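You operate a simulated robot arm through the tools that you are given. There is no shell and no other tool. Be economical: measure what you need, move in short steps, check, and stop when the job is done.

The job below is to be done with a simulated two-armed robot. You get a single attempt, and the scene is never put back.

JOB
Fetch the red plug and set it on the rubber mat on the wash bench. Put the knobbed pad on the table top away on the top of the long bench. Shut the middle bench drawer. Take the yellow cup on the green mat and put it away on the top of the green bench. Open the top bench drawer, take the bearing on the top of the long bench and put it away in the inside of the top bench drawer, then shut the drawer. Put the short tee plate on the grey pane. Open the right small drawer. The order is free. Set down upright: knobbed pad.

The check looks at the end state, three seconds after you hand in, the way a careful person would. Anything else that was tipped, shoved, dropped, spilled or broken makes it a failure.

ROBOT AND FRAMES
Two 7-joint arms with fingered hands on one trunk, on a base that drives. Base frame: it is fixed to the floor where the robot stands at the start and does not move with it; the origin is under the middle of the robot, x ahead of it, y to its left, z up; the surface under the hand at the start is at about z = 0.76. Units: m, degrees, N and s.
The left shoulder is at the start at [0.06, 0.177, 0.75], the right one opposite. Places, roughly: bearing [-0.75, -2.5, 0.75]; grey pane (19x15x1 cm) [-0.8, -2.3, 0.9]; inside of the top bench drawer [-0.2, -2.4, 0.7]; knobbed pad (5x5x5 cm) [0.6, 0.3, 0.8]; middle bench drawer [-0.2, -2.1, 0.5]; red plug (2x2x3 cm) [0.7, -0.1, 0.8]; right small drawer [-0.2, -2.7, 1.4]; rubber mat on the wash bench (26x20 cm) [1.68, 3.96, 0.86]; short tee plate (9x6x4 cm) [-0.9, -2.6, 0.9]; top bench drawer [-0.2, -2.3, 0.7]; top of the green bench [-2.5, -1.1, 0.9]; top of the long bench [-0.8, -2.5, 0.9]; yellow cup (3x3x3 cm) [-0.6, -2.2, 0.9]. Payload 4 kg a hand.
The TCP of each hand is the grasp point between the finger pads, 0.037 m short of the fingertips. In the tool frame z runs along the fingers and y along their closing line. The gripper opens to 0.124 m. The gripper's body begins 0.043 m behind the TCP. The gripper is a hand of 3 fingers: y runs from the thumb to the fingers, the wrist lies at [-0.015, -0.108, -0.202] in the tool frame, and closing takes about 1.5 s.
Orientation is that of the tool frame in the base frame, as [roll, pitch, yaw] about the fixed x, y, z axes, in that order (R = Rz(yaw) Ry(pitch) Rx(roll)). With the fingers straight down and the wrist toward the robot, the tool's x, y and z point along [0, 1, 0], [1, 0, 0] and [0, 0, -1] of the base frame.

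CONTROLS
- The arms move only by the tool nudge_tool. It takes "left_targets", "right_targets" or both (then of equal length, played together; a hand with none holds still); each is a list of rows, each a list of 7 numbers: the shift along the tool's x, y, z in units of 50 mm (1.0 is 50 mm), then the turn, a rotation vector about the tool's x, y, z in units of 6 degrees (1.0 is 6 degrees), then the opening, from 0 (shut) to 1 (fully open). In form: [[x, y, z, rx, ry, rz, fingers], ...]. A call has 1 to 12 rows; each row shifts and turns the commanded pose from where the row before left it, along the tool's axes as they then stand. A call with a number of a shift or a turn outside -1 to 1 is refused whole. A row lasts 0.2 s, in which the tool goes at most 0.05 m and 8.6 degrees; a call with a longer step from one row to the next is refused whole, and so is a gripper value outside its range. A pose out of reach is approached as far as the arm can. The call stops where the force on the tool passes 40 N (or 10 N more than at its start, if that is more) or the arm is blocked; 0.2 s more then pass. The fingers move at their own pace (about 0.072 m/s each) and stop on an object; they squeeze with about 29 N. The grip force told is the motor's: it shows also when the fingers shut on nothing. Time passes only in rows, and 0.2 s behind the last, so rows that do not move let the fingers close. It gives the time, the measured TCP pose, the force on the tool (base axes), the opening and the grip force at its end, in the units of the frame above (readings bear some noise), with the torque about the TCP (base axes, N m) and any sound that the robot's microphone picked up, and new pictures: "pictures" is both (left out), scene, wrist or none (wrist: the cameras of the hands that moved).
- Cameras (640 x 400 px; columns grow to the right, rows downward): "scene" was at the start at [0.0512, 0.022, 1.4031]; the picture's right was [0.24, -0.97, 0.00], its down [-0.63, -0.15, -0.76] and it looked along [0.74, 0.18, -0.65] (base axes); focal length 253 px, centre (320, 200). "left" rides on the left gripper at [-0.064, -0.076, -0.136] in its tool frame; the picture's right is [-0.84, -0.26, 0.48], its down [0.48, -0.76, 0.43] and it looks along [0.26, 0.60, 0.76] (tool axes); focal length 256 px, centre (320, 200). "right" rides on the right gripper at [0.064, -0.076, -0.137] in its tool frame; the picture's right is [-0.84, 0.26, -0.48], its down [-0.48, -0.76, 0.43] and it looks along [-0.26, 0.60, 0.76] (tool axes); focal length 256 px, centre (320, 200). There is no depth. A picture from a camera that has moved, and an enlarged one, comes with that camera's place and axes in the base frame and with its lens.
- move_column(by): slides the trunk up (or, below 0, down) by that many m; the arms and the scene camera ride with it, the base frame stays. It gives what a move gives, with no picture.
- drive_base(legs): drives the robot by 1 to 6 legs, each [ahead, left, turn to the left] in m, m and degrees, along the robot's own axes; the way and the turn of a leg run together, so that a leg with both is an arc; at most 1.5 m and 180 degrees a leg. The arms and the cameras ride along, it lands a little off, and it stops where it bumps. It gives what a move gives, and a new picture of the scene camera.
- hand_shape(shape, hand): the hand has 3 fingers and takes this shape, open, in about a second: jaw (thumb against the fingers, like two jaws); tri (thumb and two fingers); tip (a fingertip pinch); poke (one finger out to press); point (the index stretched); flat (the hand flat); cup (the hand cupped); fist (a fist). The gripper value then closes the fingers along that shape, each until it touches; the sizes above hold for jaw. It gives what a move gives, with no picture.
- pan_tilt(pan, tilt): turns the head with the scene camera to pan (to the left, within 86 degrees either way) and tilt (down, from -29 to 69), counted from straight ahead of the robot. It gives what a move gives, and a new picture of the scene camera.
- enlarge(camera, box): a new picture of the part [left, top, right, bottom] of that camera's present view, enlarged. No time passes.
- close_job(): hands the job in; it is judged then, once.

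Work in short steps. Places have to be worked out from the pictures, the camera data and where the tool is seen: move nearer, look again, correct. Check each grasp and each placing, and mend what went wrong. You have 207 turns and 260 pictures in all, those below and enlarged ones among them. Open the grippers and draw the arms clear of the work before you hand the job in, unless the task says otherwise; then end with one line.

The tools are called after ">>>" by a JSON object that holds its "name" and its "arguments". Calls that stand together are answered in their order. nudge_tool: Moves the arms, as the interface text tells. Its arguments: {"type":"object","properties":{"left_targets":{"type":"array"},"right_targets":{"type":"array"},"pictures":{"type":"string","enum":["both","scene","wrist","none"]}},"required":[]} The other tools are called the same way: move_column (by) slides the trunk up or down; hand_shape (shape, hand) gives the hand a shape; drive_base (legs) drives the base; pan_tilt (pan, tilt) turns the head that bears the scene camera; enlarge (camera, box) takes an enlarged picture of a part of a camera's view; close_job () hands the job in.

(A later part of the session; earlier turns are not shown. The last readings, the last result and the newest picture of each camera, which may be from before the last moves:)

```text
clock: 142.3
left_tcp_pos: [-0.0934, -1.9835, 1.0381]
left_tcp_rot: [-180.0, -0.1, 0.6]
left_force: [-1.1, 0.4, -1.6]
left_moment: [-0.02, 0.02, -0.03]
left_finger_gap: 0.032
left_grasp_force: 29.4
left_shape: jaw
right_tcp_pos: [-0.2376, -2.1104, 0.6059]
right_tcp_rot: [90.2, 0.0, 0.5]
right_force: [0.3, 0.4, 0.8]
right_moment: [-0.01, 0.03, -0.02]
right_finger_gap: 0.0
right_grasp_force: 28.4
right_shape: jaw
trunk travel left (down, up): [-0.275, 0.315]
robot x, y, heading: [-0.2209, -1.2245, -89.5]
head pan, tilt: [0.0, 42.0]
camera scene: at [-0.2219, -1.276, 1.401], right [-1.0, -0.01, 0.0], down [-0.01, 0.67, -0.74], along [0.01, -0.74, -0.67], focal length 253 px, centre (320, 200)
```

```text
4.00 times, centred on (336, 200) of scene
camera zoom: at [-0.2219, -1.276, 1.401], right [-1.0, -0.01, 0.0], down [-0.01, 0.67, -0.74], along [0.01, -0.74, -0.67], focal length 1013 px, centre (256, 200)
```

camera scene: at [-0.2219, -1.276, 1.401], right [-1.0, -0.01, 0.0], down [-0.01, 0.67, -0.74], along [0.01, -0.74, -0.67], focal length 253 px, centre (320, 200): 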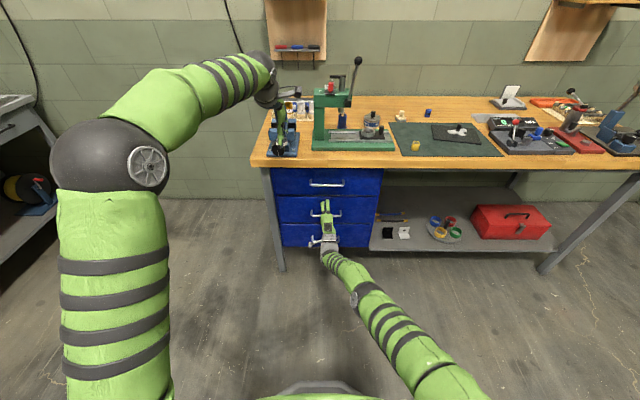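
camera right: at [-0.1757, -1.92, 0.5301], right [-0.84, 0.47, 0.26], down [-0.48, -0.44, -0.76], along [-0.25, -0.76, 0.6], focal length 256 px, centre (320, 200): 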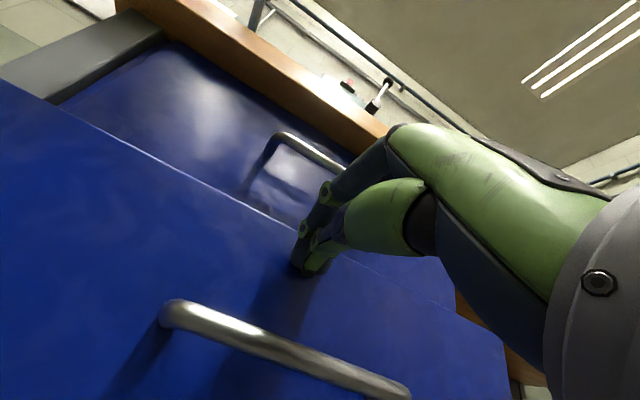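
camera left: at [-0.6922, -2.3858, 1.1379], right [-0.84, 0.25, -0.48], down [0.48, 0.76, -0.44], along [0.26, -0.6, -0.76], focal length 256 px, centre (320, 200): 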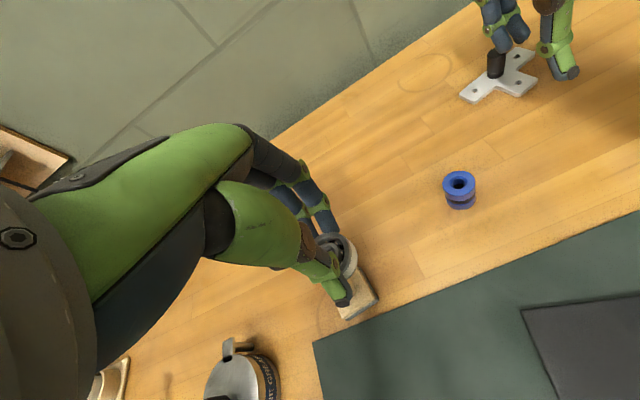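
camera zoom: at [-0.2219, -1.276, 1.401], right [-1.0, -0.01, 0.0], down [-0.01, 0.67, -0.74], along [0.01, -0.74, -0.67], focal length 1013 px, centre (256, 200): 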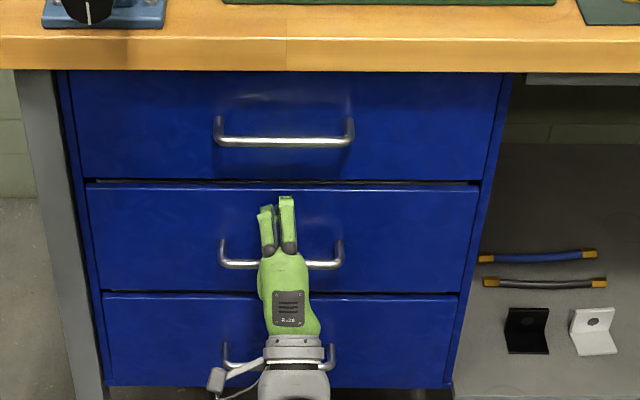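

>>> {"name": "drive_base", "arguments": {"legs": [[0.012, 0, 0]]}}

>>> {"name": "enlarge", "arguments": {"camera": "scene", "box": [256, 160, 384, 240]}}

```text
clock: 143.1
left_tcp_pos: [-0.0943, -1.989, 1.0387]
left_tcp_rot: [-179.9, -0.2, 0.5]
left_force: [1.1, 0.4, -1.2]
left_moment: [0.0, 0.02, -0.03]
left_finger_gap: 0.0322
left_grasp_force: 29.2
left_shape: jaw
right_tcp_pos: [-0.2379, -2.113, 0.6089]
right_tcp_rot: [89.4, 0.0, 0.6]
right_force: [-1.4, 12.9, 2.1]
right_moment: [-0.07, 0.01, -0.11]
right_finger_gap: 0.0
right_grasp_force: 29.1
right_shape: jaw
trunk travel left (down, up): [-0.275, 0.315]
robot x, y, heading: [-0.2202, -1.229, -89.3]
head pan, tilt: [0.0, 42.0]
stopped in leg 1: the force on the tool passed its limit at 72 N (the readings are from after the stop); the commanded pose is now the measured one
camera scene: at [-0.2221, -1.281, 1.401], right [-1.0, -0.01, 0.0], down [-0.01, 0.67, -0.74], along [0.01, -0.74, -0.67], focal length 253 px, centre (320, 200)
```

scene: 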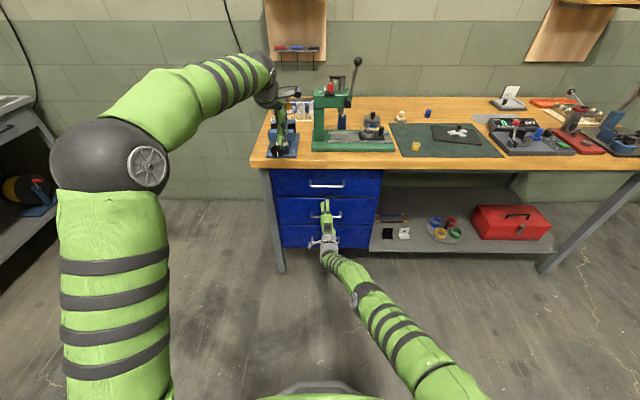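

```text
5.00 times, centred on (320, 200) of scene
camera zoom: at [-0.2221, -1.281, 1.401], right [-1.0, -0.01, 0.0], down [-0.01, 0.67, -0.74], along [0.01, -0.74, -0.67], focal length 1266 px, centre (320, 200)
```

zoom: 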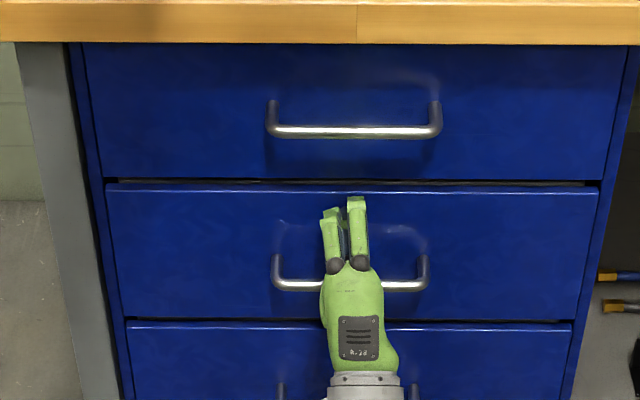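

The middle drawer is hard against its stop. The faces lie at y≈−2.15, so the top handle bar is near (−0.24,−2.113,0.730). I back off, raise, open, and look.

>>> {"name": "nudge_tool", "arguments": {"right_targets": [[0, 0, -0.9, 0, 0, 0, 0], [0, 0, -0.9, 0, 0, 0, 0.6], [0, 0.82, 0, 0, 0, 0, 0.6], [0, 0.82, 0, 0, 0, 0, 0.6], [0, 0.8, 0, 0, 0, 0, 0.6], [0, 0, 0, 0, 0, 0, 0.6]], "pictures": "both"}}

```text
clock: 144.5
left_tcp_pos: [-0.0932, -1.9889, 1.0385]
left_tcp_rot: [-179.8, -0.2, 0.5]
left_force: [0.2, -0.3, -0.2]
left_moment: [-0.01, 0.02, 0.03]
left_finger_gap: 0.0319
left_grasp_force: 29.1
left_shape: jaw
right_tcp_pos: [-0.2386, -2.0224, 0.7269]
right_tcp_rot: [89.6, 0.0, 0.5]
right_force: [-0.7, -0.5, 0.2]
right_moment: [0.0, -0.01, 0.02]
right_finger_gap: 0.0742
right_grasp_force: 0.1
right_shape: jaw
trunk travel left (down, up): [-0.275, 0.315]
robot x, y, heading: [-0.2215, -1.2286, -89.7]
head pan, tilt: [0.0, 42.0]
camera scene: at [-0.2219, -1.2821, 1.401], right [-1.0, -0.01, 0.0], down [-0.01, 0.67, -0.74], along [0.01, -0.74, -0.67], focal length 253 px, centre (320, 200)
camera right: at [-0.1764, -1.8843, 0.6506], right [-0.84, 0.48, 0.25], down [-0.48, -0.45, -0.76], along [-0.25, -0.76, 0.6], focal length 256 px, centre (320, 200)
```

scene: 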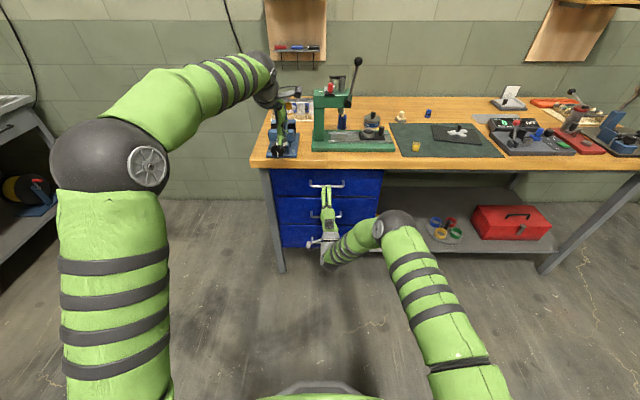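
right: 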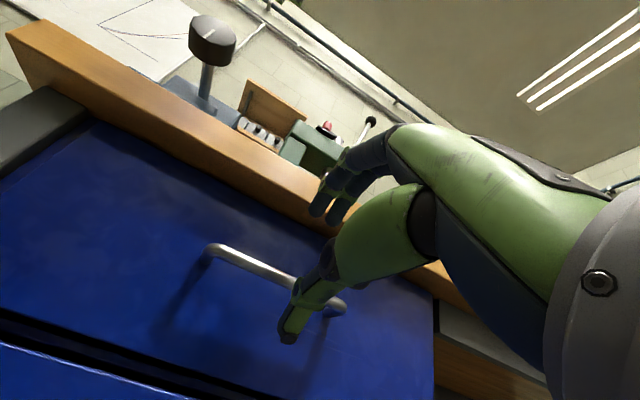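

The wrist view confirms the bar at z≈0.73. I advance over it and close.

>>> {"name": "nudge_tool", "arguments": {"right_targets": [[0, 0.06, 0.5, 0, 0, 0, 0.6], [0, 0, 0.5, 0, 0, 0, 0.6], [0, 0, 0.5, 0, 0, 0, 0.6], [0, 0, 0, 0, 0, 0, 0.4], [0, 0, 0, 0, 0, 0, 0.2], [0, 0, 0, 0, 0, 0, 0], [0, 0, 0, 0, 0, 0, 0], [0, 0, 0, 0, 0, 0, 0], [0, 0, 0, 0, 0, 0, 0]], "pictures": "wrist"}}

```text
clock: 146.5
left_tcp_pos: [-0.0933, -1.99, 1.0391]
left_tcp_rot: [-179.8, -0.1, 0.5]
left_force: [-0.5, -0.3, -1.5]
left_moment: [0.0, -0.05, 0.0]
left_finger_gap: 0.0321
left_grasp_force: 29.2
left_shape: jaw
right_tcp_pos: [-0.2391, -2.0979, 0.7302]
right_tcp_rot: [89.7, 0.0, 0.6]
right_force: [-0.2, -0.4, -9.1]
right_moment: [0.03, 0.0, 0.0]
right_finger_gap: 0.0066
right_grasp_force: 28.8
right_shape: jaw
trunk travel left (down, up): [-0.275, 0.315]
robot x, y, heading: [-0.2185, -1.2303, -89.7]
head pan, tilt: [0.0, 42.0]
camera right: at [-0.1767, -1.9592, 0.653], right [-0.84, 0.48, 0.25], down [-0.48, -0.44, -0.76], along [-0.25, -0.76, 0.6], focal length 256 px, centre (320, 200)
```

right: 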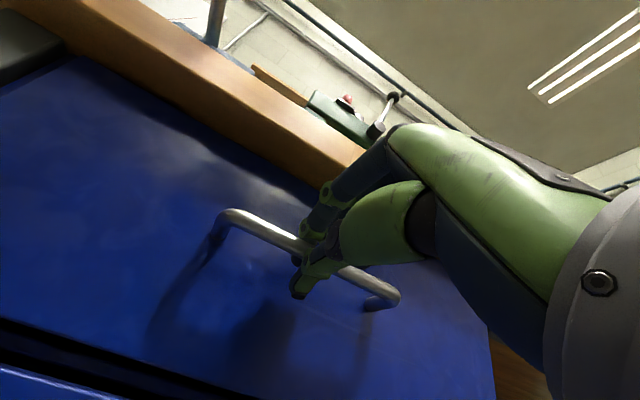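

The handle is gripped. I pull it out slowly ~0.18 m.

>>> {"name": "nudge_tool", "arguments": {"right_targets": [[0, 0, -0.2, 0, 0, 0, 0], [0, 0, -0.35, 0, 0, 0, 0], [0, 0, -0.35, 0, 0, 0, 0], [0, 0, -0.35, 0, 0, 0, 0], [0, 0, -0.35, 0, 0, 0, 0], [0, 0, -0.35, 0, 0, 0, 0], [0, 0, -0.35, 0, 0, 0, 0], [0, 0, -0.35, 0, 0, 0, 0], [0, 0, -0.35, 0, 0, 0, 0], [0, 0, -0.35, 0, 0, 0, 0], [0, 0, -0.25, 0, 0, 0, 0]], "pictures": "scene"}}

>>> {"name": "enlarge", "arguments": {"camera": "scene", "box": [240, 130, 400, 230]}}

```text
clock: 148.9
left_tcp_pos: [-0.0929, -1.99, 1.0381]
left_tcp_rot: [-179.8, 0.0, 0.5]
left_force: [-0.2, -1.0, -0.7]
left_moment: [0.0, -0.01, 0.01]
left_finger_gap: 0.0321
left_grasp_force: 29.4
left_shape: jaw
right_tcp_pos: [-0.2396, -1.9195, 0.7311]
right_tcp_rot: [89.6, 0.0, 0.6]
right_force: [3.2, -0.1, -11.9]
right_moment: [0.11, 0.0, 0.04]
right_finger_gap: 0.0056
right_grasp_force: 28.8
right_shape: jaw
trunk travel left (down, up): [-0.275, 0.315]
robot x, y, heading: [-0.2217, -1.2305, -89.7]
head pan, tilt: [0.0, 42.0]
camera scene: at [-0.2218, -1.2832, 1.4009], right [-1.0, -0.01, 0.0], down [-0.01, 0.67, -0.74], along [0.01, -0.74, -0.67], focal length 253 px, centre (320, 200)
```

scene: 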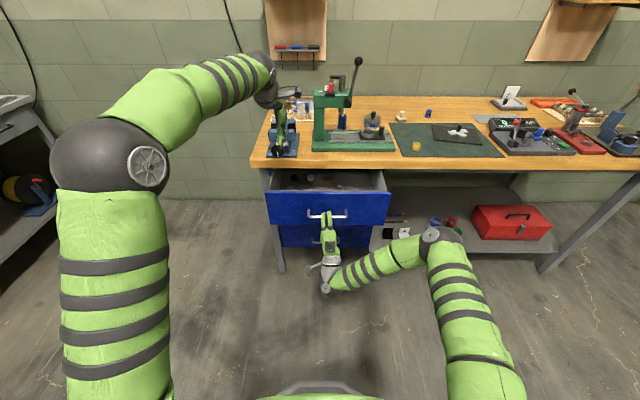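

```text
4.00 times, centred on (320, 180) of scene
camera zoom: at [-0.2218, -1.2832, 1.4009], right [-1.0, -0.01, 0.0], down [-0.01, 0.67, -0.74], along [0.01, -0.74, -0.67], focal length 1013 px, centre (320, 280)
```

zoom: 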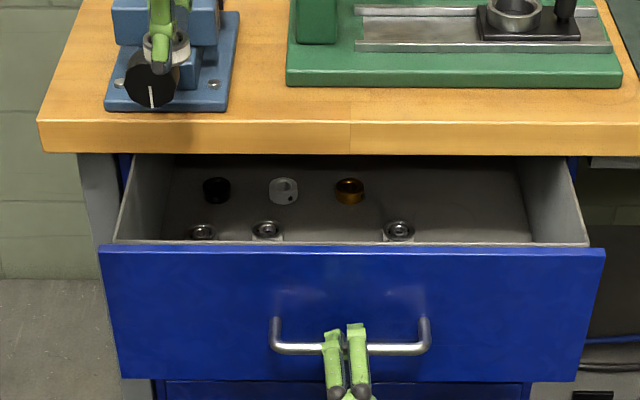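

Opened 0.18 m; it already holds parts at the back. For clearance I pull a further 9 cm gently.

>>> {"name": "nudge_tool", "arguments": {"right_targets": [[0, 0, -0.3, 0, 0, 0, 0], [0, 0, -0.3, 0, 0, 0, 0], [0, 0, -0.3, 0, 0, 0, 0], [0, 0, -0.3, 0, 0, 0, 0], [0, 0, -0.3, 0, 0, 0, 0], [0, 0, -0.3, 0, 0, 0, 0]], "left_targets": [[-0.3, 0, 0, 0, 0, 0, 0], [-0.3, 0, 0, 0, 0, 0, 0], [-0.3, 0, 0, 0, 0, 0, 0], [-0.3, 0, 0, 0, 0, 0, 0], [-0.3, 0, 0, 0, 0, 0, 0], [0, 0, 0, 0, 0, 0, 0]], "pictures": "both"}}

```text
clock: 150.3
left_tcp_pos: [-0.1671, -1.9923, 1.0384]
left_tcp_rot: [-179.7, 0.0, 0.6]
left_force: [-0.7, 0.2, -1.0]
left_moment: [-0.01, 0.0, 0.0]
left_finger_gap: 0.0321
left_grasp_force: 28.7
left_shape: jaw
right_tcp_pos: [-0.2405, -1.8293, 0.7303]
right_tcp_rot: [89.7, 0.0, 0.7]
right_force: [8.6, -0.3, -15.6]
right_moment: [0.15, -0.02, 0.19]
right_finger_gap: 0.0058
right_grasp_force: 29.0
right_shape: jaw
trunk travel left (down, up): [-0.275, 0.315]
robot x, y, heading: [-0.2234, -1.2303, -89.5]
head pan, tilt: [0.0, 42.0]
camera scene: at [-0.2214, -1.2834, 1.4009], right [-1.0, -0.01, 0.0], down [-0.01, 0.67, -0.74], along [0.01, -0.74, -0.67], focal length 253 px, centre (320, 200)
camera right: at [-0.1775, -1.6903, 0.6528], right [-0.84, 0.47, 0.25], down [-0.48, -0.44, -0.76], along [-0.25, -0.76, 0.6], focal length 256 px, centre (320, 200)
camera left: at [-0.2331, -1.9171, 1.1755], right [-0.84, 0.25, -0.48], down [0.48, 0.77, -0.43], along [0.26, -0.59, -0.76], focal length 256 px, centre (320, 200)
```

scene: 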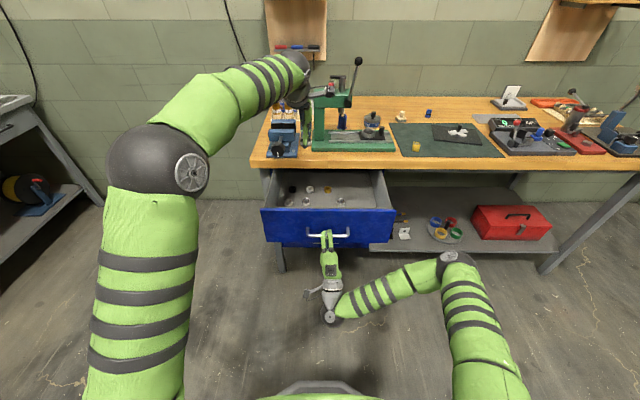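
right: 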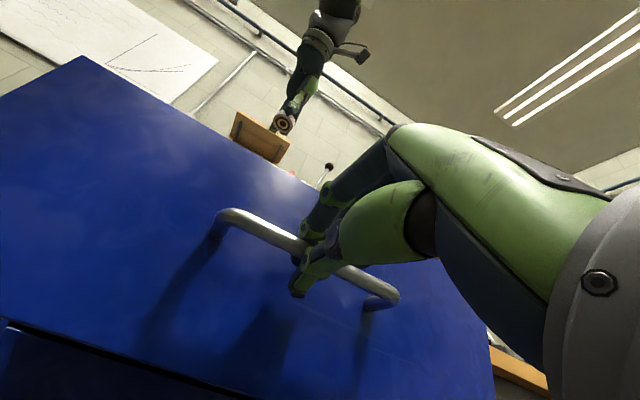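
left: 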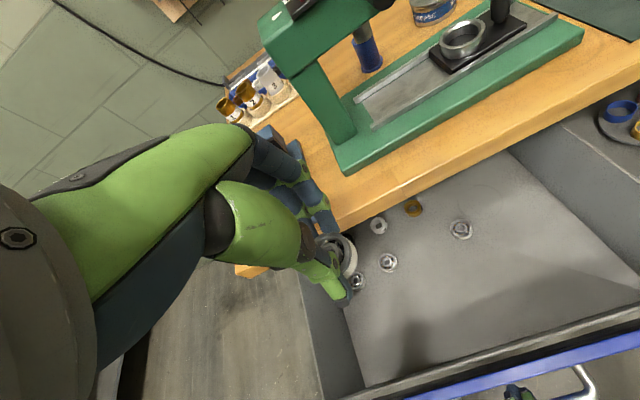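

The front band of the drawer floor is empty. I release the handle, and draw the right hand back and down a little.

>>> {"name": "nudge_tool", "arguments": {"right_targets": [[0, 0, 0, 0, 0, 0, 0.4], [0, 0, 0, 0, 0, 0, 0.6], [0, 0, 0, 0, 0, 0, 0.6], [0, 0, 0, 0, 0, 0, 0.6], [0, 0, -0.8, 0, 0, 0, 0.6], [0, 0, -0.8, 0, 0, 0, 0.6], [0, -0.8, 0, 0, 0, 0, 0.3], [0, -0.8, 0, 0, 0, 0, 0]], "left_targets": [[0, 0, 0, 0, 0, 0, 0], [0, 0, 0, 0, 0, 0, 0], [0, 0, 0, 0, 0, 0, 0], [0, 0, 0, 0, 0, 0, 0], [0, 0, 0, 0, 0, 0, 0], [-0.3, 0, 0.6, 0, 0, 0, 0], [-0.3, 0, 0.6, 0, 0, 0, 0], [-0.3, 0.1, 0.6, 0, 0, 0, 0]], "pictures": "both"}}

```text
clock: 152.1
left_tcp_pos: [-0.2159, -1.9976, 0.949]
left_tcp_rot: [-179.9, -0.1, 0.5]
left_force: [-0.4, -0.5, -0.1]
left_moment: [-0.02, 0.04, 0.0]
left_finger_gap: 0.0321
left_grasp_force: 28.8
left_shape: jaw
right_tcp_pos: [-0.24, -1.7476, 0.6494]
right_tcp_rot: [89.4, 0.0, 0.5]
right_force: [-0.1, 0.0, 0.3]
right_moment: [0.03, 0.06, 0.0]
right_finger_gap: 0.0
right_grasp_force: 0.0
right_shape: jaw
trunk travel left (down, up): [-0.275, 0.315]
robot x, y, heading: [-0.217, -1.2304, -89.5]
head pan, tilt: [0.0, 42.0]
camera scene: at [-0.2219, -1.2824, 1.4011], right [-1.0, -0.01, 0.0], down [-0.01, 0.67, -0.74], along [0.01, -0.74, -0.67], focal length 253 px, centre (320, 200)
camera right: at [-0.1778, -1.6093, 0.571], right [-0.84, 0.48, 0.25], down [-0.48, -0.45, -0.76], along [-0.25, -0.76, 0.6], focal length 256 px, centre (320, 200)
camera left: at [-0.2805, -1.9222, 1.0865], right [-0.84, 0.25, -0.48], down [0.48, 0.77, -0.43], along [0.26, -0.59, -0.76], focal length 256 px, centre (320, 200)
```

scene: 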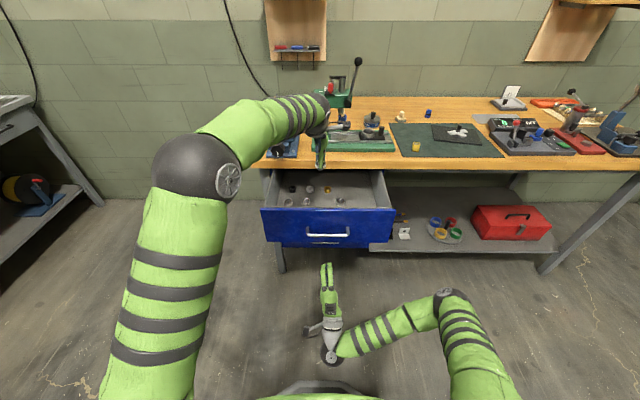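
right: 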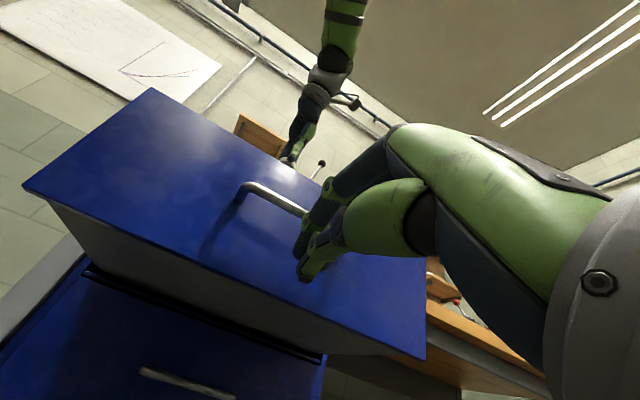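
left: 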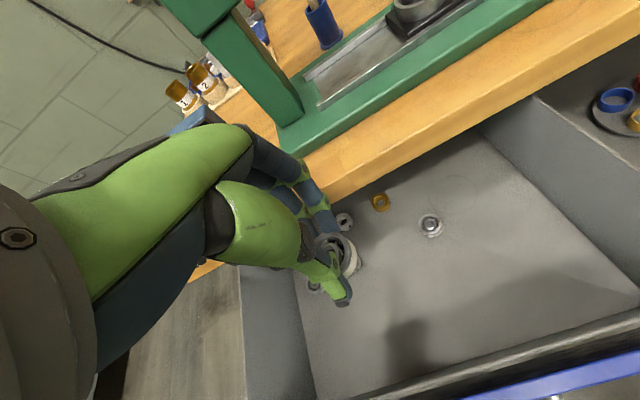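

I centre the bearing between panel and bench edge and descend into the drawer to tcp z≈0.76, then look.

>>> {"name": "nudge_tool", "arguments": {"left_targets": [[-0.2, -0.25, 0, 0, 0, 0, 0], [0, 0, 0.8, 0, 0, 0, 0], [0, 0, 0.8, 0, 0, 0, 0], [0, 0, 0.8, 0, 0, 0, 0], [0, 0, 0.8, 0, 0, 0, 0], [0, 0, 0.6, 0, 0, 0, 0]], "pictures": "both"}}

>>> {"name": "enlarge", "arguments": {"camera": "scene", "box": [240, 130, 400, 230]}}

```text
clock: 153.5
left_tcp_pos: [-0.2222, -1.9826, 0.7588]
left_tcp_rot: [-179.8, 0.0, 0.6]
left_force: [0.3, -0.2, -1.2]
left_moment: [0.03, 0.03, -0.01]
left_finger_gap: 0.0319
left_grasp_force: 29.2
left_shape: jaw
right_tcp_pos: [-0.2402, -1.7472, 0.6496]
right_tcp_rot: [89.7, 0.0, 0.6]
right_force: [0.8, 0.0, -1.3]
right_moment: [0.0, 0.0, -0.01]
right_finger_gap: 0.0
right_grasp_force: 28.9
right_shape: jaw
trunk travel left (down, up): [-0.275, 0.315]
robot x, y, heading: [-0.225, -1.2326, -89.4]
head pan, tilt: [0.0, 42.0]
camera scene: at [-0.222, -1.2824, 1.4011], right [-1.0, -0.01, 0.0], down [-0.01, 0.67, -0.74], along [0.01, -0.74, -0.67], focal length 253 px, centre (320, 200)
camera left: at [-0.2871, -1.9087, 0.8947], right [-0.84, 0.25, -0.48], down [0.48, 0.77, -0.43], along [0.26, -0.59, -0.76], focal length 256 px, centre (320, 200)
```

scene: 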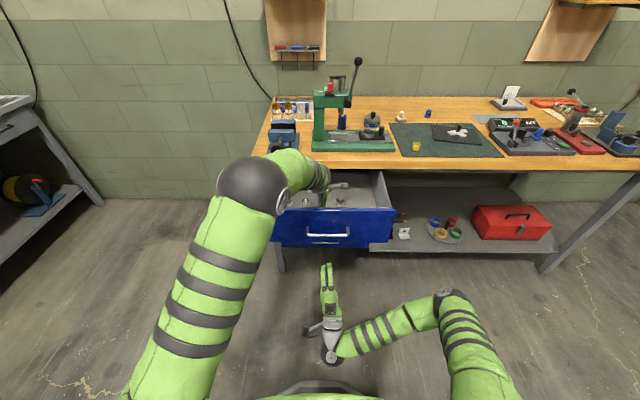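
left: 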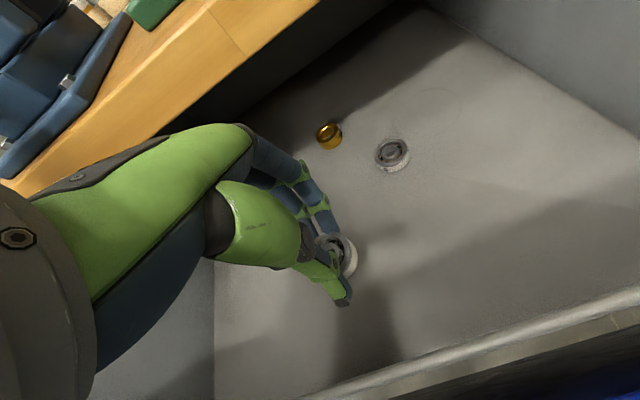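

```text
4.00 times, centred on (320, 180) of scene
camera zoom: at [-0.222, -1.2824, 1.4011], right [-1.0, -0.01, 0.0], down [-0.01, 0.67, -0.74], along [0.01, -0.74, -0.67], focal length 1013 px, centre (320, 280)
```

zoom: 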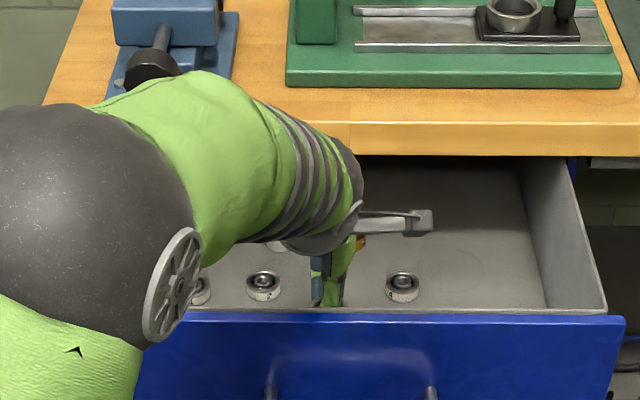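

Free spot below. I creep down to contact.

>>> {"name": "nudge_tool", "arguments": {"left_targets": [[0, 0, 0.2, 0, 0, 0, 0], [0, 0, 0.2, 0, 0, 0, 0], [0, 0, 0.1, 0, 0, 0, 0], [0, 0, 0.1, 0, 0, 0, 0], [0, 0, 0.08, 0, 0, 0, 0], [0, 0, 0.08, 0, 0, 0, 0]], "pictures": "wrist"}}

```text
clock: 154.9
left_tcp_pos: [-0.2233, -1.9818, 0.7198]
left_tcp_rot: [-179.9, 0.0, 0.5]
left_force: [-0.6, -0.2, -1.2]
left_moment: [-0.01, 0.01, 0.0]
left_finger_gap: 0.0319
left_grasp_force: 29.1
left_shape: jaw
right_tcp_pos: [-0.2404, -1.7473, 0.6489]
right_tcp_rot: [89.6, 0.0, 0.6]
right_force: [0.0, 0.2, 0.0]
right_moment: [0.06, 0.0, -0.01]
right_finger_gap: 0.0
right_grasp_force: 28.4
right_shape: jaw
trunk travel left (down, up): [-0.275, 0.315]
robot x, y, heading: [-0.2206, -1.2342, -89.4]
head pan, tilt: [0.0, 42.0]
camera left: at [-0.2883, -1.9071, 0.8572], right [-0.84, 0.25, -0.48], down [0.48, 0.77, -0.43], along [0.26, -0.59, -0.76], focal length 256 px, centre (320, 200)
```

left: 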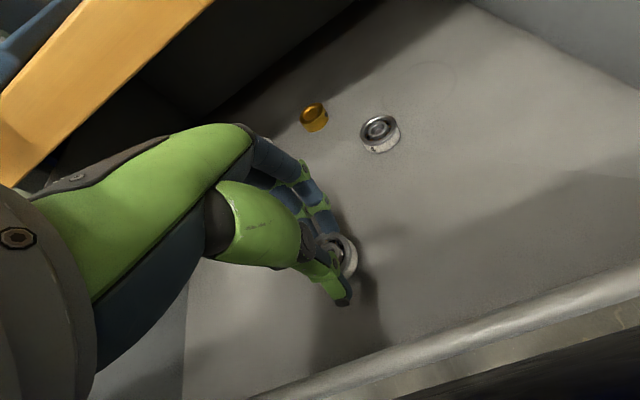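

>>> {"name": "nudge_tool", "arguments": {"left_targets": [[0, 0, 0.07, 0, 0, 0, 0], [0, 0, 0.07, 0, 0, 0, 0], [0, 0, 0.07, 0, 0, 0, 0], [0, 0, 0.07, 0, 0, 0, 0], [0, 0, 0.07, 0, 0, 0, 0], [0, 0, 0.07, 0, 0, 0, 0]], "pictures": "wrist"}}

```text
clock: 156.3
left_tcp_pos: [-0.2236, -1.9841, 0.7009]
left_tcp_rot: [-179.9, 0.1, 0.6]
left_force: [0.4, -1.4, 3.2]
left_moment: [0.45, -0.02, -0.02]
left_finger_gap: 0.0316
left_grasp_force: 29.5
left_shape: jaw
right_tcp_pos: [-0.2408, -1.7474, 0.6496]
right_tcp_rot: [89.5, 0.0, 0.5]
right_force: [0.0, -1.4, -0.1]
right_moment: [0.0, 0.01, -0.03]
right_finger_gap: 0.0
right_grasp_force: 29.2
right_shape: jaw
trunk travel left (down, up): [-0.275, 0.315]
robot x, y, heading: [-0.2249, -1.2326, -89.4]
head pan, tilt: [0.0, 42.0]
camera left: at [-0.2882, -1.9085, 0.8374], right [-0.84, 0.25, -0.48], down [0.48, 0.76, -0.43], along [0.26, -0.59, -0.76], focal length 256 px, centre (320, 200)
```

left: 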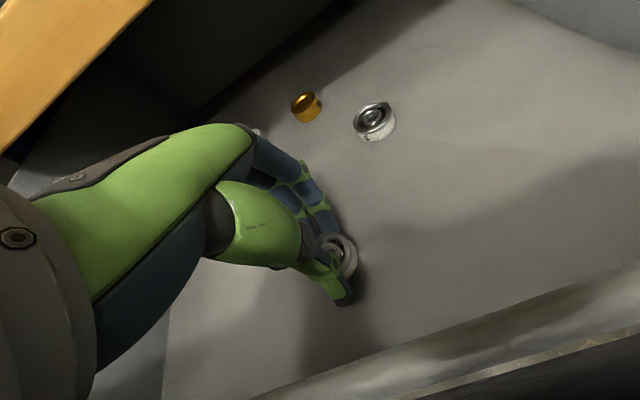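

First touch. I add a couple of millimetres to confirm.

>>> {"name": "nudge_tool", "arguments": {"left_targets": [[0, 0, 0.05, 0, 0, 0, 0], [0, 0, 0.05, 0, 0, 0, 0]], "pictures": "none"}}

```text
clock: 156.9
left_tcp_pos: [-0.2235, -1.9842, 0.6965]
left_tcp_rot: [180.0, -0.1, 0.6]
left_force: [1.1, -2.3, 11.8]
left_moment: [0.94, -0.1, -0.09]
left_finger_gap: 0.0319
left_grasp_force: 28.9
left_shape: jaw
right_tcp_pos: [-0.2409, -1.7472, 0.6491]
right_tcp_rot: [89.6, 0.0, 0.7]
right_force: [0.1, -0.3, 0.1]
right_moment: [-0.01, 0.0, 0.0]
right_finger_gap: 0.0
right_grasp_force: 29.1
right_shape: jaw
trunk travel left (down, up): [-0.275, 0.315]
robot x, y, heading: [-0.2208, -1.2275, -89.9]
head pan, tilt: [0.0, 42.0]
```

The moment arm (≈9 cm toward me) says the hand's heel is touching the drawer front's rim, not the floor. I raise 1.5 cm, shift 3 cm deeper, and retry.

>>> {"name": "nudge_tool", "arguments": {"left_targets": [[0, 0, -0.3, 0, 0, 0, 0], [0, 0.6, 0, 0, 0, 0, 0], [0, 0, 0.15, 0, 0, 0, 0], [0, 0, 0.1, 0, 0, 0, 0], [0, 0, 0.06, 0, 0, 0, 0]], "pictures": "wrist"}}

```text
clock: 158.1
left_tcp_pos: [-0.2229, -2.0129, 0.6957]
left_tcp_rot: [-180.0, 0.0, 0.5]
left_force: [0.7, 1.3, 7.6]
left_moment: [0.02, 0.02, -0.03]
left_finger_gap: 0.0319
left_grasp_force: 28.8
left_shape: jaw
right_tcp_pos: [-0.24, -1.7481, 0.6484]
right_tcp_rot: [89.6, 0.0, 0.6]
right_force: [-0.6, 0.2, 0.0]
right_moment: [0.01, -0.01, 0.02]
right_finger_gap: 0.0
right_grasp_force: 29.3
right_shape: jaw
trunk travel left (down, up): [-0.275, 0.315]
robot x, y, heading: [-0.2204, -1.2304, -89.5]
head pan, tilt: [0.0, 42.0]
camera left: at [-0.2883, -1.9378, 0.8328], right [-0.84, 0.25, -0.48], down [0.48, 0.76, -0.43], along [0.26, -0.59, -0.76], focal length 256 px, centre (320, 200)
```

left: 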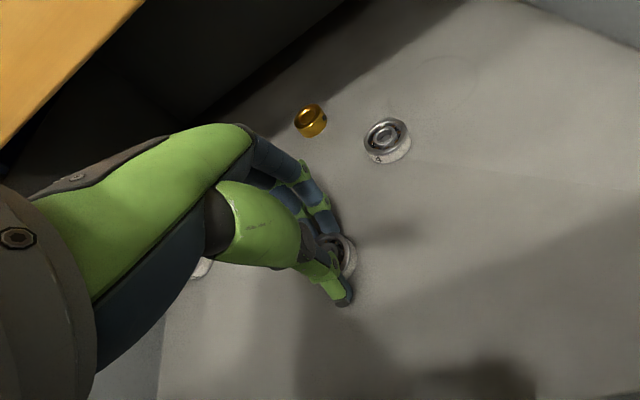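

Contact now is central (floor). I open and lift out.

>>> {"name": "nudge_tool", "arguments": {"left_targets": [[0, 0, 0, 0, 0, 0, 0.15], [0, 0, 0, 0, 0, 0, 0.35], [0, 0, 0, 0, 0, 0, 0.4], [0, 0, 0, 0, 0, 0, 0.4], [0, 0, -0.3, 0, 0, 0, 0.4], [0, 0, -0.8, 0, 0, 0, 0.4], [0, 0, -0.9, 0, 0, 0, 0.4], [0, 0, -0.9, 0, 0, 0, 0.4], [0, 0, -0.9, 0, 0, 0, 0.4], [0, 0, -0.9, 0, 0, 0, 0.4]], "pictures": "both"}}

```text
clock: 160.3
left_tcp_pos: [-0.2235, -2.0145, 0.9289]
left_tcp_rot: [-179.8, -0.1, 0.4]
left_force: [-0.4, -0.3, -0.4]
left_moment: [0.0, 0.02, -0.02]
left_finger_gap: 0.0493
left_grasp_force: 0.1
left_shape: jaw
right_tcp_pos: [-0.2399, -1.7476, 0.6482]
right_tcp_rot: [89.6, 0.0, 0.6]
right_force: [0.0, -0.4, -0.2]
right_moment: [0.02, 0.01, -0.02]
right_finger_gap: 0.0001
right_grasp_force: 28.8
right_shape: jaw
trunk travel left (down, up): [-0.275, 0.315]
robot x, y, heading: [-0.2232, -1.2269, -89.2]
head pan, tilt: [0.0, 42.0]
camera scene: at [-0.222, -1.2823, 1.401], right [-1.0, -0.01, 0.0], down [-0.01, 0.67, -0.74], along [0.01, -0.74, -0.67], focal length 253 px, centre (320, 200)
camera left: at [-0.2881, -1.9386, 1.0657], right [-0.84, 0.25, -0.48], down [0.48, 0.77, -0.43], along [0.26, -0.59, -0.76], focal length 256 px, centre (320, 200)
```

scene: 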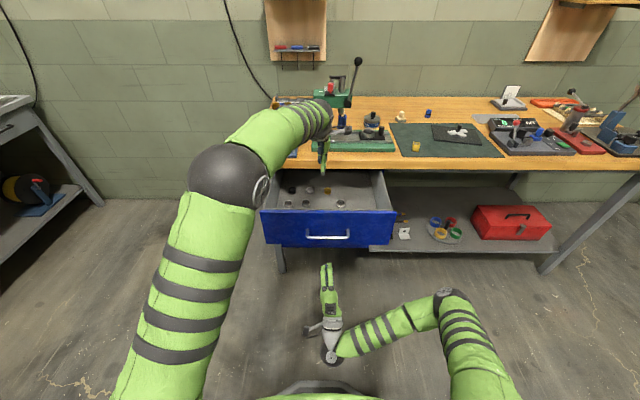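
left: 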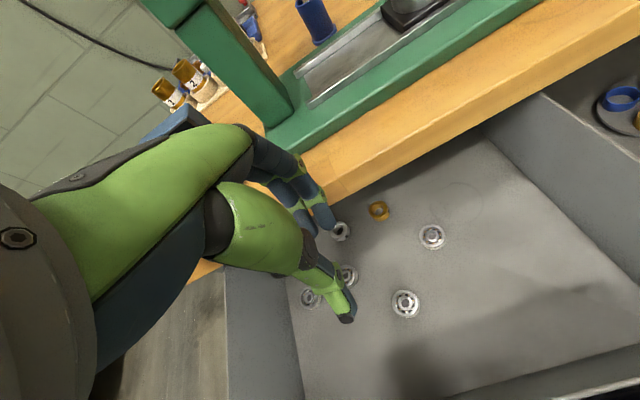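

The bearing lies flat among the others. I raise the left hand, set the right fingertips against the panel below the handle (z≈0.692), and push gently.

>>> {"name": "nudge_tool", "arguments": {"right_targets": [[0, 0.44, 0.4, 0, 0, 0, 0], [0, 0.44, 0.4, 0, 0, 0, 0], [0, 0, 0.4, 0, 0, 0, 0], [0, 0, 0.25, 0, 0, 0, 0], [0, 0, 0.25, 0, 0, 0, 0], [0, 0, 0.25, 0, 0, 0, 0], [0, 0, 0.25, 0, 0, 0, 0], [0, 0, 0.25, 0, 0, 0, 0], [0, 0, 0.25, 0, 0, 0, 0], [0, 0, 0.25, 0, 0, 0, 0], [0, 0, 0.25, 0, 0, 0, 0], [0, 0, 0.25, 0, 0, 0, 0]], "left_targets": [[0, 0, -0.8, 0, 0, 0, 0.4], [0, 0, -0.8, 0, 0, 0, 0.4], [0, -0.5, -0.5, 0, 0, 0, 0.4], [0, -0.5, 0, 0, 0, 0, 0.4], [0, -0.5, 0, 0, 0, 0, 0.4], [0, 0, 0, 0, 0, 0, 0.4], [0, 0, 0, 0, 0, 0, 0.4], [0, 0, 0, 0, 0, 0, 0.4], [0, 0, 0, 0, 0, 0, 0.4], [0, 0, 0, 0, 0, 0, 0.4], [0, 0, 0, 0, 0, 0, 0.4], [0, 0, 0, 0, 0, 0, 0.4]], "pictures": "both"}}

```text
clock: 162.9
left_tcp_pos: [-0.2233, -1.9397, 1.0334]
left_tcp_rot: [-179.8, -0.1, 0.5]
left_force: [0.2, 0.1, -0.2]
left_moment: [0.01, -0.02, -0.02]
left_finger_gap: 0.0496
left_grasp_force: 0.0
left_shape: jaw
right_tcp_pos: [-0.239, -1.9219, 0.6962]
right_tcp_rot: [89.5, 0.0, 0.5]
right_force: [0.0, 0.3, -1.5]
right_moment: [0.03, 0.0, 0.01]
right_finger_gap: 0.0001
right_grasp_force: 28.7
right_shape: jaw
trunk travel left (down, up): [-0.275, 0.315]
robot x, y, heading: [-0.2238, -1.2319, -89.6]
head pan, tilt: [0.0, 42.0]
camera scene: at [-0.222, -1.2823, 1.4011], right [-1.0, -0.01, 0.0], down [-0.01, 0.67, -0.74], along [0.01, -0.74, -0.67], focal length 253 px, centre (320, 200)
camera right: at [-0.1769, -1.7827, 0.6179], right [-0.84, 0.48, 0.25], down [-0.48, -0.45, -0.76], along [-0.25, -0.76, 0.6], focal length 256 px, centre (320, 200)
camera left: at [-0.2885, -1.8646, 1.1716], right [-0.84, 0.25, -0.48], down [0.48, 0.77, -0.43], along [0.26, -0.59, -0.76], focal length 256 px, centre (320, 200)
```

scene: 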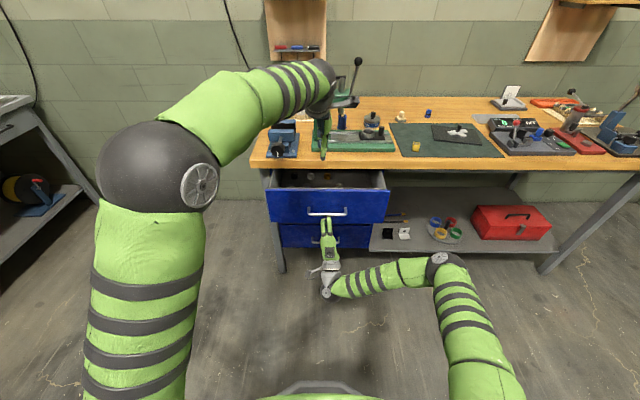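
right: 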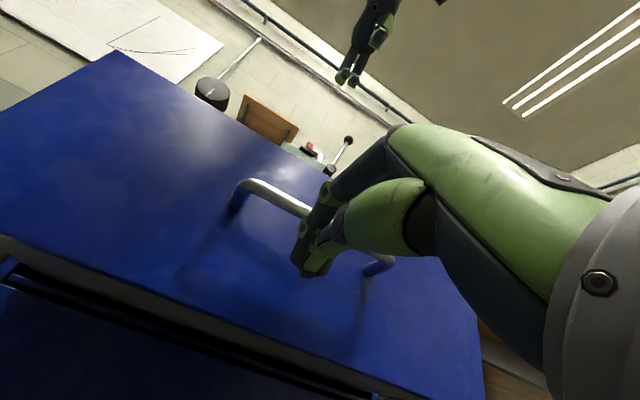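
left: 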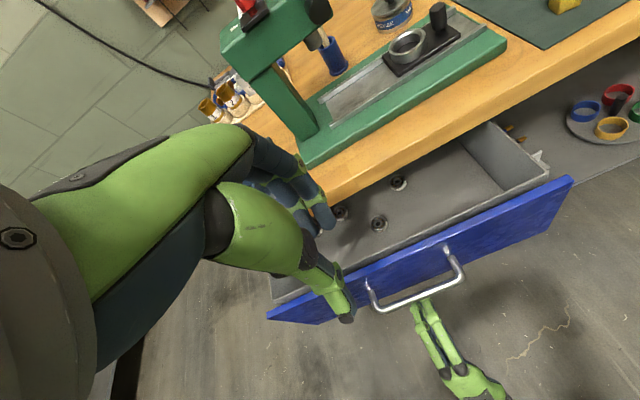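

It slides in. I keep pushing.

>>> {"name": "nudge_tool", "arguments": {"right_targets": [[0, 0, 0.3, 0, 0, 0, 0], [0, 0, 0.3, 0, 0, 0, 0], [0, 0, 0.3, 0, 0, 0, 0], [0, 0, 0.3, 0, 0, 0, 0], [0, 0, 0.3, 0, 0, 0, 0], [0, 0, 0.3, 0, 0, 0, 0], [0, 0, 0.3, 0, 0, 0, 0], [0, 0, 0.3, 0, 0, 0, 0], [0, 0, 0.3, 0, 0, 0, 0], [0, 0, 0.3, 0, 0, 0, 0], [0, 0, 0.2, 0, 0, 0, 0], [0, 0, 0.2, 0, 0, 0, 0]], "pictures": "scene"}}

```text
clock: 165.5
left_tcp_pos: [-0.2239, -1.9398, 1.0353]
left_tcp_rot: [-179.9, 0.0, 0.5]
left_force: [-0.4, 0.4, -0.3]
left_moment: [-0.02, 0.03, -0.03]
left_finger_gap: 0.0494
left_grasp_force: 0.1
left_shape: jaw
right_tcp_pos: [-0.2366, -2.0909, 0.6949]
right_tcp_rot: [89.6, 0.0, 0.7]
right_force: [0.1, 9.7, -4.8]
right_moment: [-0.19, -0.06, -0.11]
right_finger_gap: 0.0
right_grasp_force: 28.9
right_shape: jaw
trunk travel left (down, up): [-0.275, 0.315]
robot x, y, heading: [-0.2212, -1.2262, -89.5]
head pan, tilt: [0.0, 42.0]
camera scene: at [-0.222, -1.282, 1.401], right [-1.0, -0.01, 0.0], down [-0.01, 0.67, -0.74], along [0.01, -0.74, -0.67], focal length 253 px, centre (320, 200)
```

scene: 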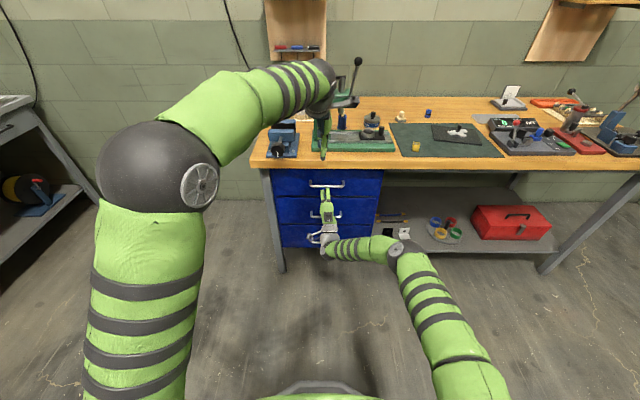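

>>> {"name": "enlarge", "arguments": {"camera": "scene", "box": [256, 150, 400, 240]}}

```text
4.44 times, centred on (328, 195) of scene
camera zoom: at [-0.222, -1.282, 1.401], right [-1.0, -0.01, 0.0], down [-0.01, 0.67, -0.74], along [0.01, -0.74, -0.67], focal length 1125 px, centre (284, 222)
```

zoom: 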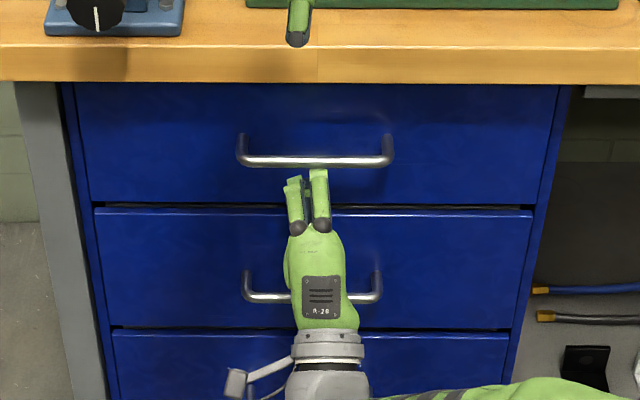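

The bar is back at its original image position. I press a little more to seat it.

>>> {"name": "nudge_tool", "arguments": {"right_targets": [[0, 0, 0.1, 0, 0, 0, 0], [0, 0, 0.1, 0, 0, 0, 0], [0, 0, 0.1, 0, 0, 0, 0]], "pictures": "none"}}

```text
clock: 166.3
left_tcp_pos: [-0.2241, -1.9396, 1.0353]
left_tcp_rot: [-179.8, -0.1, 0.5]
left_force: [0.7, 0.2, 0.9]
left_moment: [-0.01, 0.03, 0.02]
left_finger_gap: 0.0493
left_grasp_force: 0.0
left_shape: jaw
right_tcp_pos: [-0.2354, -2.1008, 0.6903]
right_tcp_rot: [90.2, 0.0, 0.8]
right_force: [-0.9, 6.2, -7.8]
right_moment: [-0.13, -0.09, -0.06]
right_finger_gap: 0.0001
right_grasp_force: 28.1
right_shape: jaw
trunk travel left (down, up): [-0.275, 0.315]
robot x, y, heading: [-0.222, -1.2288, -89.2]
head pan, tilt: [0.0, 42.0]
stopped in row 3 (right hand): the force on the tool passed its limit at 43 N (the readings are from after the stop); the commanded pose is now the measured one
```

The top drawer is seated (stop at 43 N). I withdraw the right hand and move the left out to its own side, then check the drawers.

>>> {"name": "nudge_tool", "arguments": {"right_targets": [[0, 0, -0.6, 0, 0, 0, 0], [0, 0, -0.9, 0, 0, 0, 0], [0, 0, -0.9, 0, 0, 0, 0], [0, 0, -0.9, 0, 0, 0, 0], [0, 0.5, -0.6, 0, 0, 0, 0], [0, 0.9, 0, 0, 0, 0, 0], [0, 0.9, 0, 0, 0, 0, 0]], "left_targets": [[0.8, -0.5, 0, 0, 0, 0, 0.4], [0.8, -0.5, 0, 0, 0, 0, 0.4], [0.8, -0.5, 0, 0, 0, 0, 0.4], [0.8, -0.4, 0, 0, 0, 0, 0.4], [0.8, 0, 0, 0, 0, 0, 0.4], [0.8, 0, 0, 0, 0, 0, 0.4], [0.8, 0, 0, 0, 0, 0, 0.4]], "pictures": "scene"}}

>>> {"name": "enlarge", "arguments": {"camera": "scene", "box": [256, 150, 400, 240]}}

```text
clock: 167.9
left_tcp_pos: [0.0577, -1.8416, 1.0338]
left_tcp_rot: [-179.9, 0.0, 0.5]
left_force: [-1.3, -0.1, 0.2]
left_moment: [0.02, 0.0, 0.03]
left_finger_gap: 0.0494
left_grasp_force: 0.0
left_shape: jaw
right_tcp_pos: [-0.237, -1.9076, 0.8068]
right_tcp_rot: [89.8, 0.0, 0.9]
right_force: [0.7, 0.0, -0.2]
right_moment: [-0.01, -0.03, 0.02]
right_finger_gap: 0.0001
right_grasp_force: 29.2
right_shape: jaw
trunk travel left (down, up): [-0.275, 0.315]
robot x, y, heading: [-0.2214, -1.2324, -89.2]
head pan, tilt: [0.0, 42.0]
camera scene: at [-0.2218, -1.2816, 1.401], right [-1.0, -0.01, 0.0], down [-0.01, 0.67, -0.74], along [0.01, -0.74, -0.67], focal length 253 px, centre (320, 200)
```

scene: 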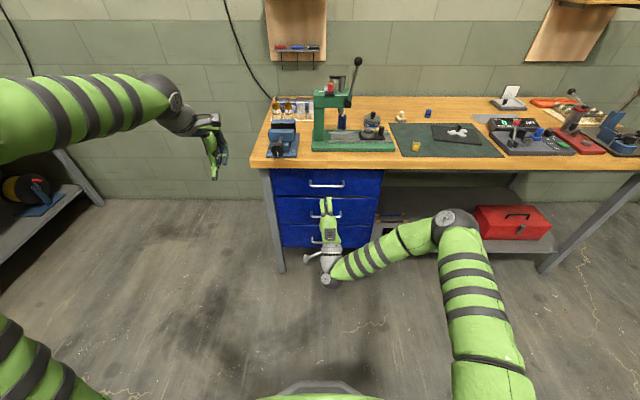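

```text
4.44 times, centred on (328, 195) of scene
camera zoom: at [-0.2218, -1.2816, 1.401], right [-1.0, -0.01, 0.0], down [-0.01, 0.67, -0.74], along [0.01, -0.74, -0.67], focal length 1125 px, centre (284, 222)
```

zoom: 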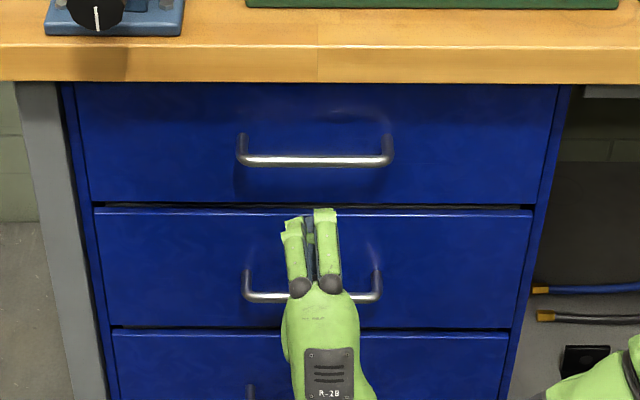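

Both drawers are shut flush. Now for the small drawer: raise the right hand, roll it 90° so it closes sideways, and lift the trunk.

>>> {"name": "nudge_tool", "arguments": {"right_targets": [[0, 0.93, 0, 0, 0, 0, 0.2], [0, 0.93, 0, 0, 0, 0, 0.2], [0, 0.93, 0, 0, 0, 0, 0.2], [0, 0.93, 0, 0, 0, 0, 0.3], [0, 0.93, 0, 0, 0, 0, 0.3], [0, 0.93, 0, 0, 0, 0, 0.3], [0, 0, 0, 0, 0, -1, 0.3], [0, 0, 0, 0, 0, -1, 0.3], [0, 0, 0, 0, 0, -1, 0.3], [0, 0, 0, 0, 0, -1, 0.3], [0, 0, 0, 0, 0, -1, 0.3], [0, 0, 0, 0, 0, -1, 0.3]], "pictures": "none"}}

>>> {"name": "nudge_tool", "arguments": {"right_targets": [[0, 0, 0, 0, 0, -1, 0.3], [0, 0, 0, 0, 0, -1, 0.3], [0, 0, 0, 0, 0, -1, 0.3], [0, 0, 0, 0, 0, -1, 0.3], [0, 0, 0, 0, 0, -1, 0.3], [0, 0, 0, 0, 0, -1, 0.3], [0, 0, 0, 0, 0, -1, 0.3], [0, 0, 0, 0, 0, -1, 0.3], [0, 0, 0, 0, 0, -1, 0.3]], "pictures": "none"}}

>>> {"name": "move_column", "arguments": {"by": 0.31}}

>>> {"name": "pan_tilt", "arguments": {"pan": 0, "tilt": 20}}

```text
clock: 170.5
left_tcp_pos: [0.0582, -1.8429, 1.0339]
left_tcp_rot: [-179.9, 0.0, 0.5]
left_force: [0.5, -0.7, -0.1]
left_moment: [-0.01, 0.0, 0.0]
left_finger_gap: 0.0492
left_grasp_force: 0.1
left_shape: jaw
right_tcp_pos: [-0.2383, -1.9065, 1.0859]
right_tcp_rot: [89.8, 36.1, 0.6]
right_force: [0.4, -0.3, 0.0]
right_moment: [0.04, 0.0, -0.01]
right_finger_gap: 0.0367
right_grasp_force: 0.0
right_shape: jaw
trunk travel left (down, up): [-0.275, 0.315]
robot x, y, heading: [-0.2195, -1.2293, -89.6]
head pan, tilt: [0.0, 42.0]
```

```text
clock: 172.5
left_tcp_pos: [0.0567, -1.8424, 1.0344]
left_tcp_rot: [-179.9, -0.1, 0.5]
left_force: [-0.2, -0.2, 0.1]
left_moment: [0.02, -0.05, -0.02]
left_finger_gap: 0.0493
left_grasp_force: 0.0
left_shape: jaw
right_tcp_pos: [-0.2389, -1.9049, 1.0855]
right_tcp_rot: [-33.1, 89.9, -122.3]
right_force: [0.5, 0.4, 0.7]
right_moment: [-0.02, -0.03, 0.0]
right_finger_gap: 0.0369
right_grasp_force: 0.1
right_shape: jaw
trunk travel left (down, up): [-0.275, 0.315]
robot x, y, heading: [-0.2257, -1.2312, -89.5]
head pan, tilt: [0.0, 42.0]
```

```text
clock: 175.6
left_tcp_pos: [0.0576, -1.8429, 1.344]
left_tcp_rot: [-179.9, -0.1, 0.5]
left_force: [-0.5, -0.1, -0.1]
left_moment: [-0.01, -0.04, 0.01]
left_finger_gap: 0.0495
left_grasp_force: 0.1
left_shape: jaw
right_tcp_pos: [-0.2384, -1.9056, 1.3948]
right_tcp_rot: [-29.7, 89.9, -118.9]
right_force: [0.1, -0.4, 0.7]
right_moment: [0.03, -0.02, 0.01]
right_finger_gap: 0.0369
right_grasp_force: 0.1
right_shape: jaw
trunk travel left (down, up): [-0.585, 0.005]
robot x, y, heading: [-0.2238, -1.2281, -89.4]
head pan, tilt: [0.0, 42.0]
```

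```text
clock: 176.4
left_tcp_pos: [0.0568, -1.8422, 1.343]
left_tcp_rot: [-179.8, -0.1, 0.4]
left_force: [0.7, -0.2, -0.1]
left_moment: [0.0, 0.02, -0.01]
left_finger_gap: 0.0496
left_grasp_force: 0.1
left_shape: jaw
right_tcp_pos: [-0.2399, -1.9054, 1.3953]
right_tcp_rot: [49.5, 89.9, -39.7]
right_force: [-0.1, -0.6, -0.2]
right_moment: [0.02, 0.0, 0.0]
right_finger_gap: 0.037
right_grasp_force: 0.0
right_shape: jaw
trunk travel left (down, up): [-0.585, 0.005]
robot x, y, heading: [-0.2206, -1.2295, -89.5]
head pan, tilt: [0.0, 20.0]
camera scene: at [-0.2219, -1.2913, 1.7453], right [-1.0, -0.01, 0.0], down [0.0, 0.34, -0.94], along [0.01, -0.94, -0.34], focal length 253 px, centre (320, 200)
```

scene: 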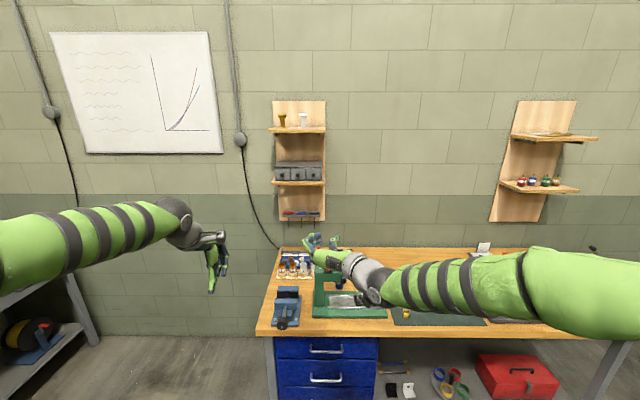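

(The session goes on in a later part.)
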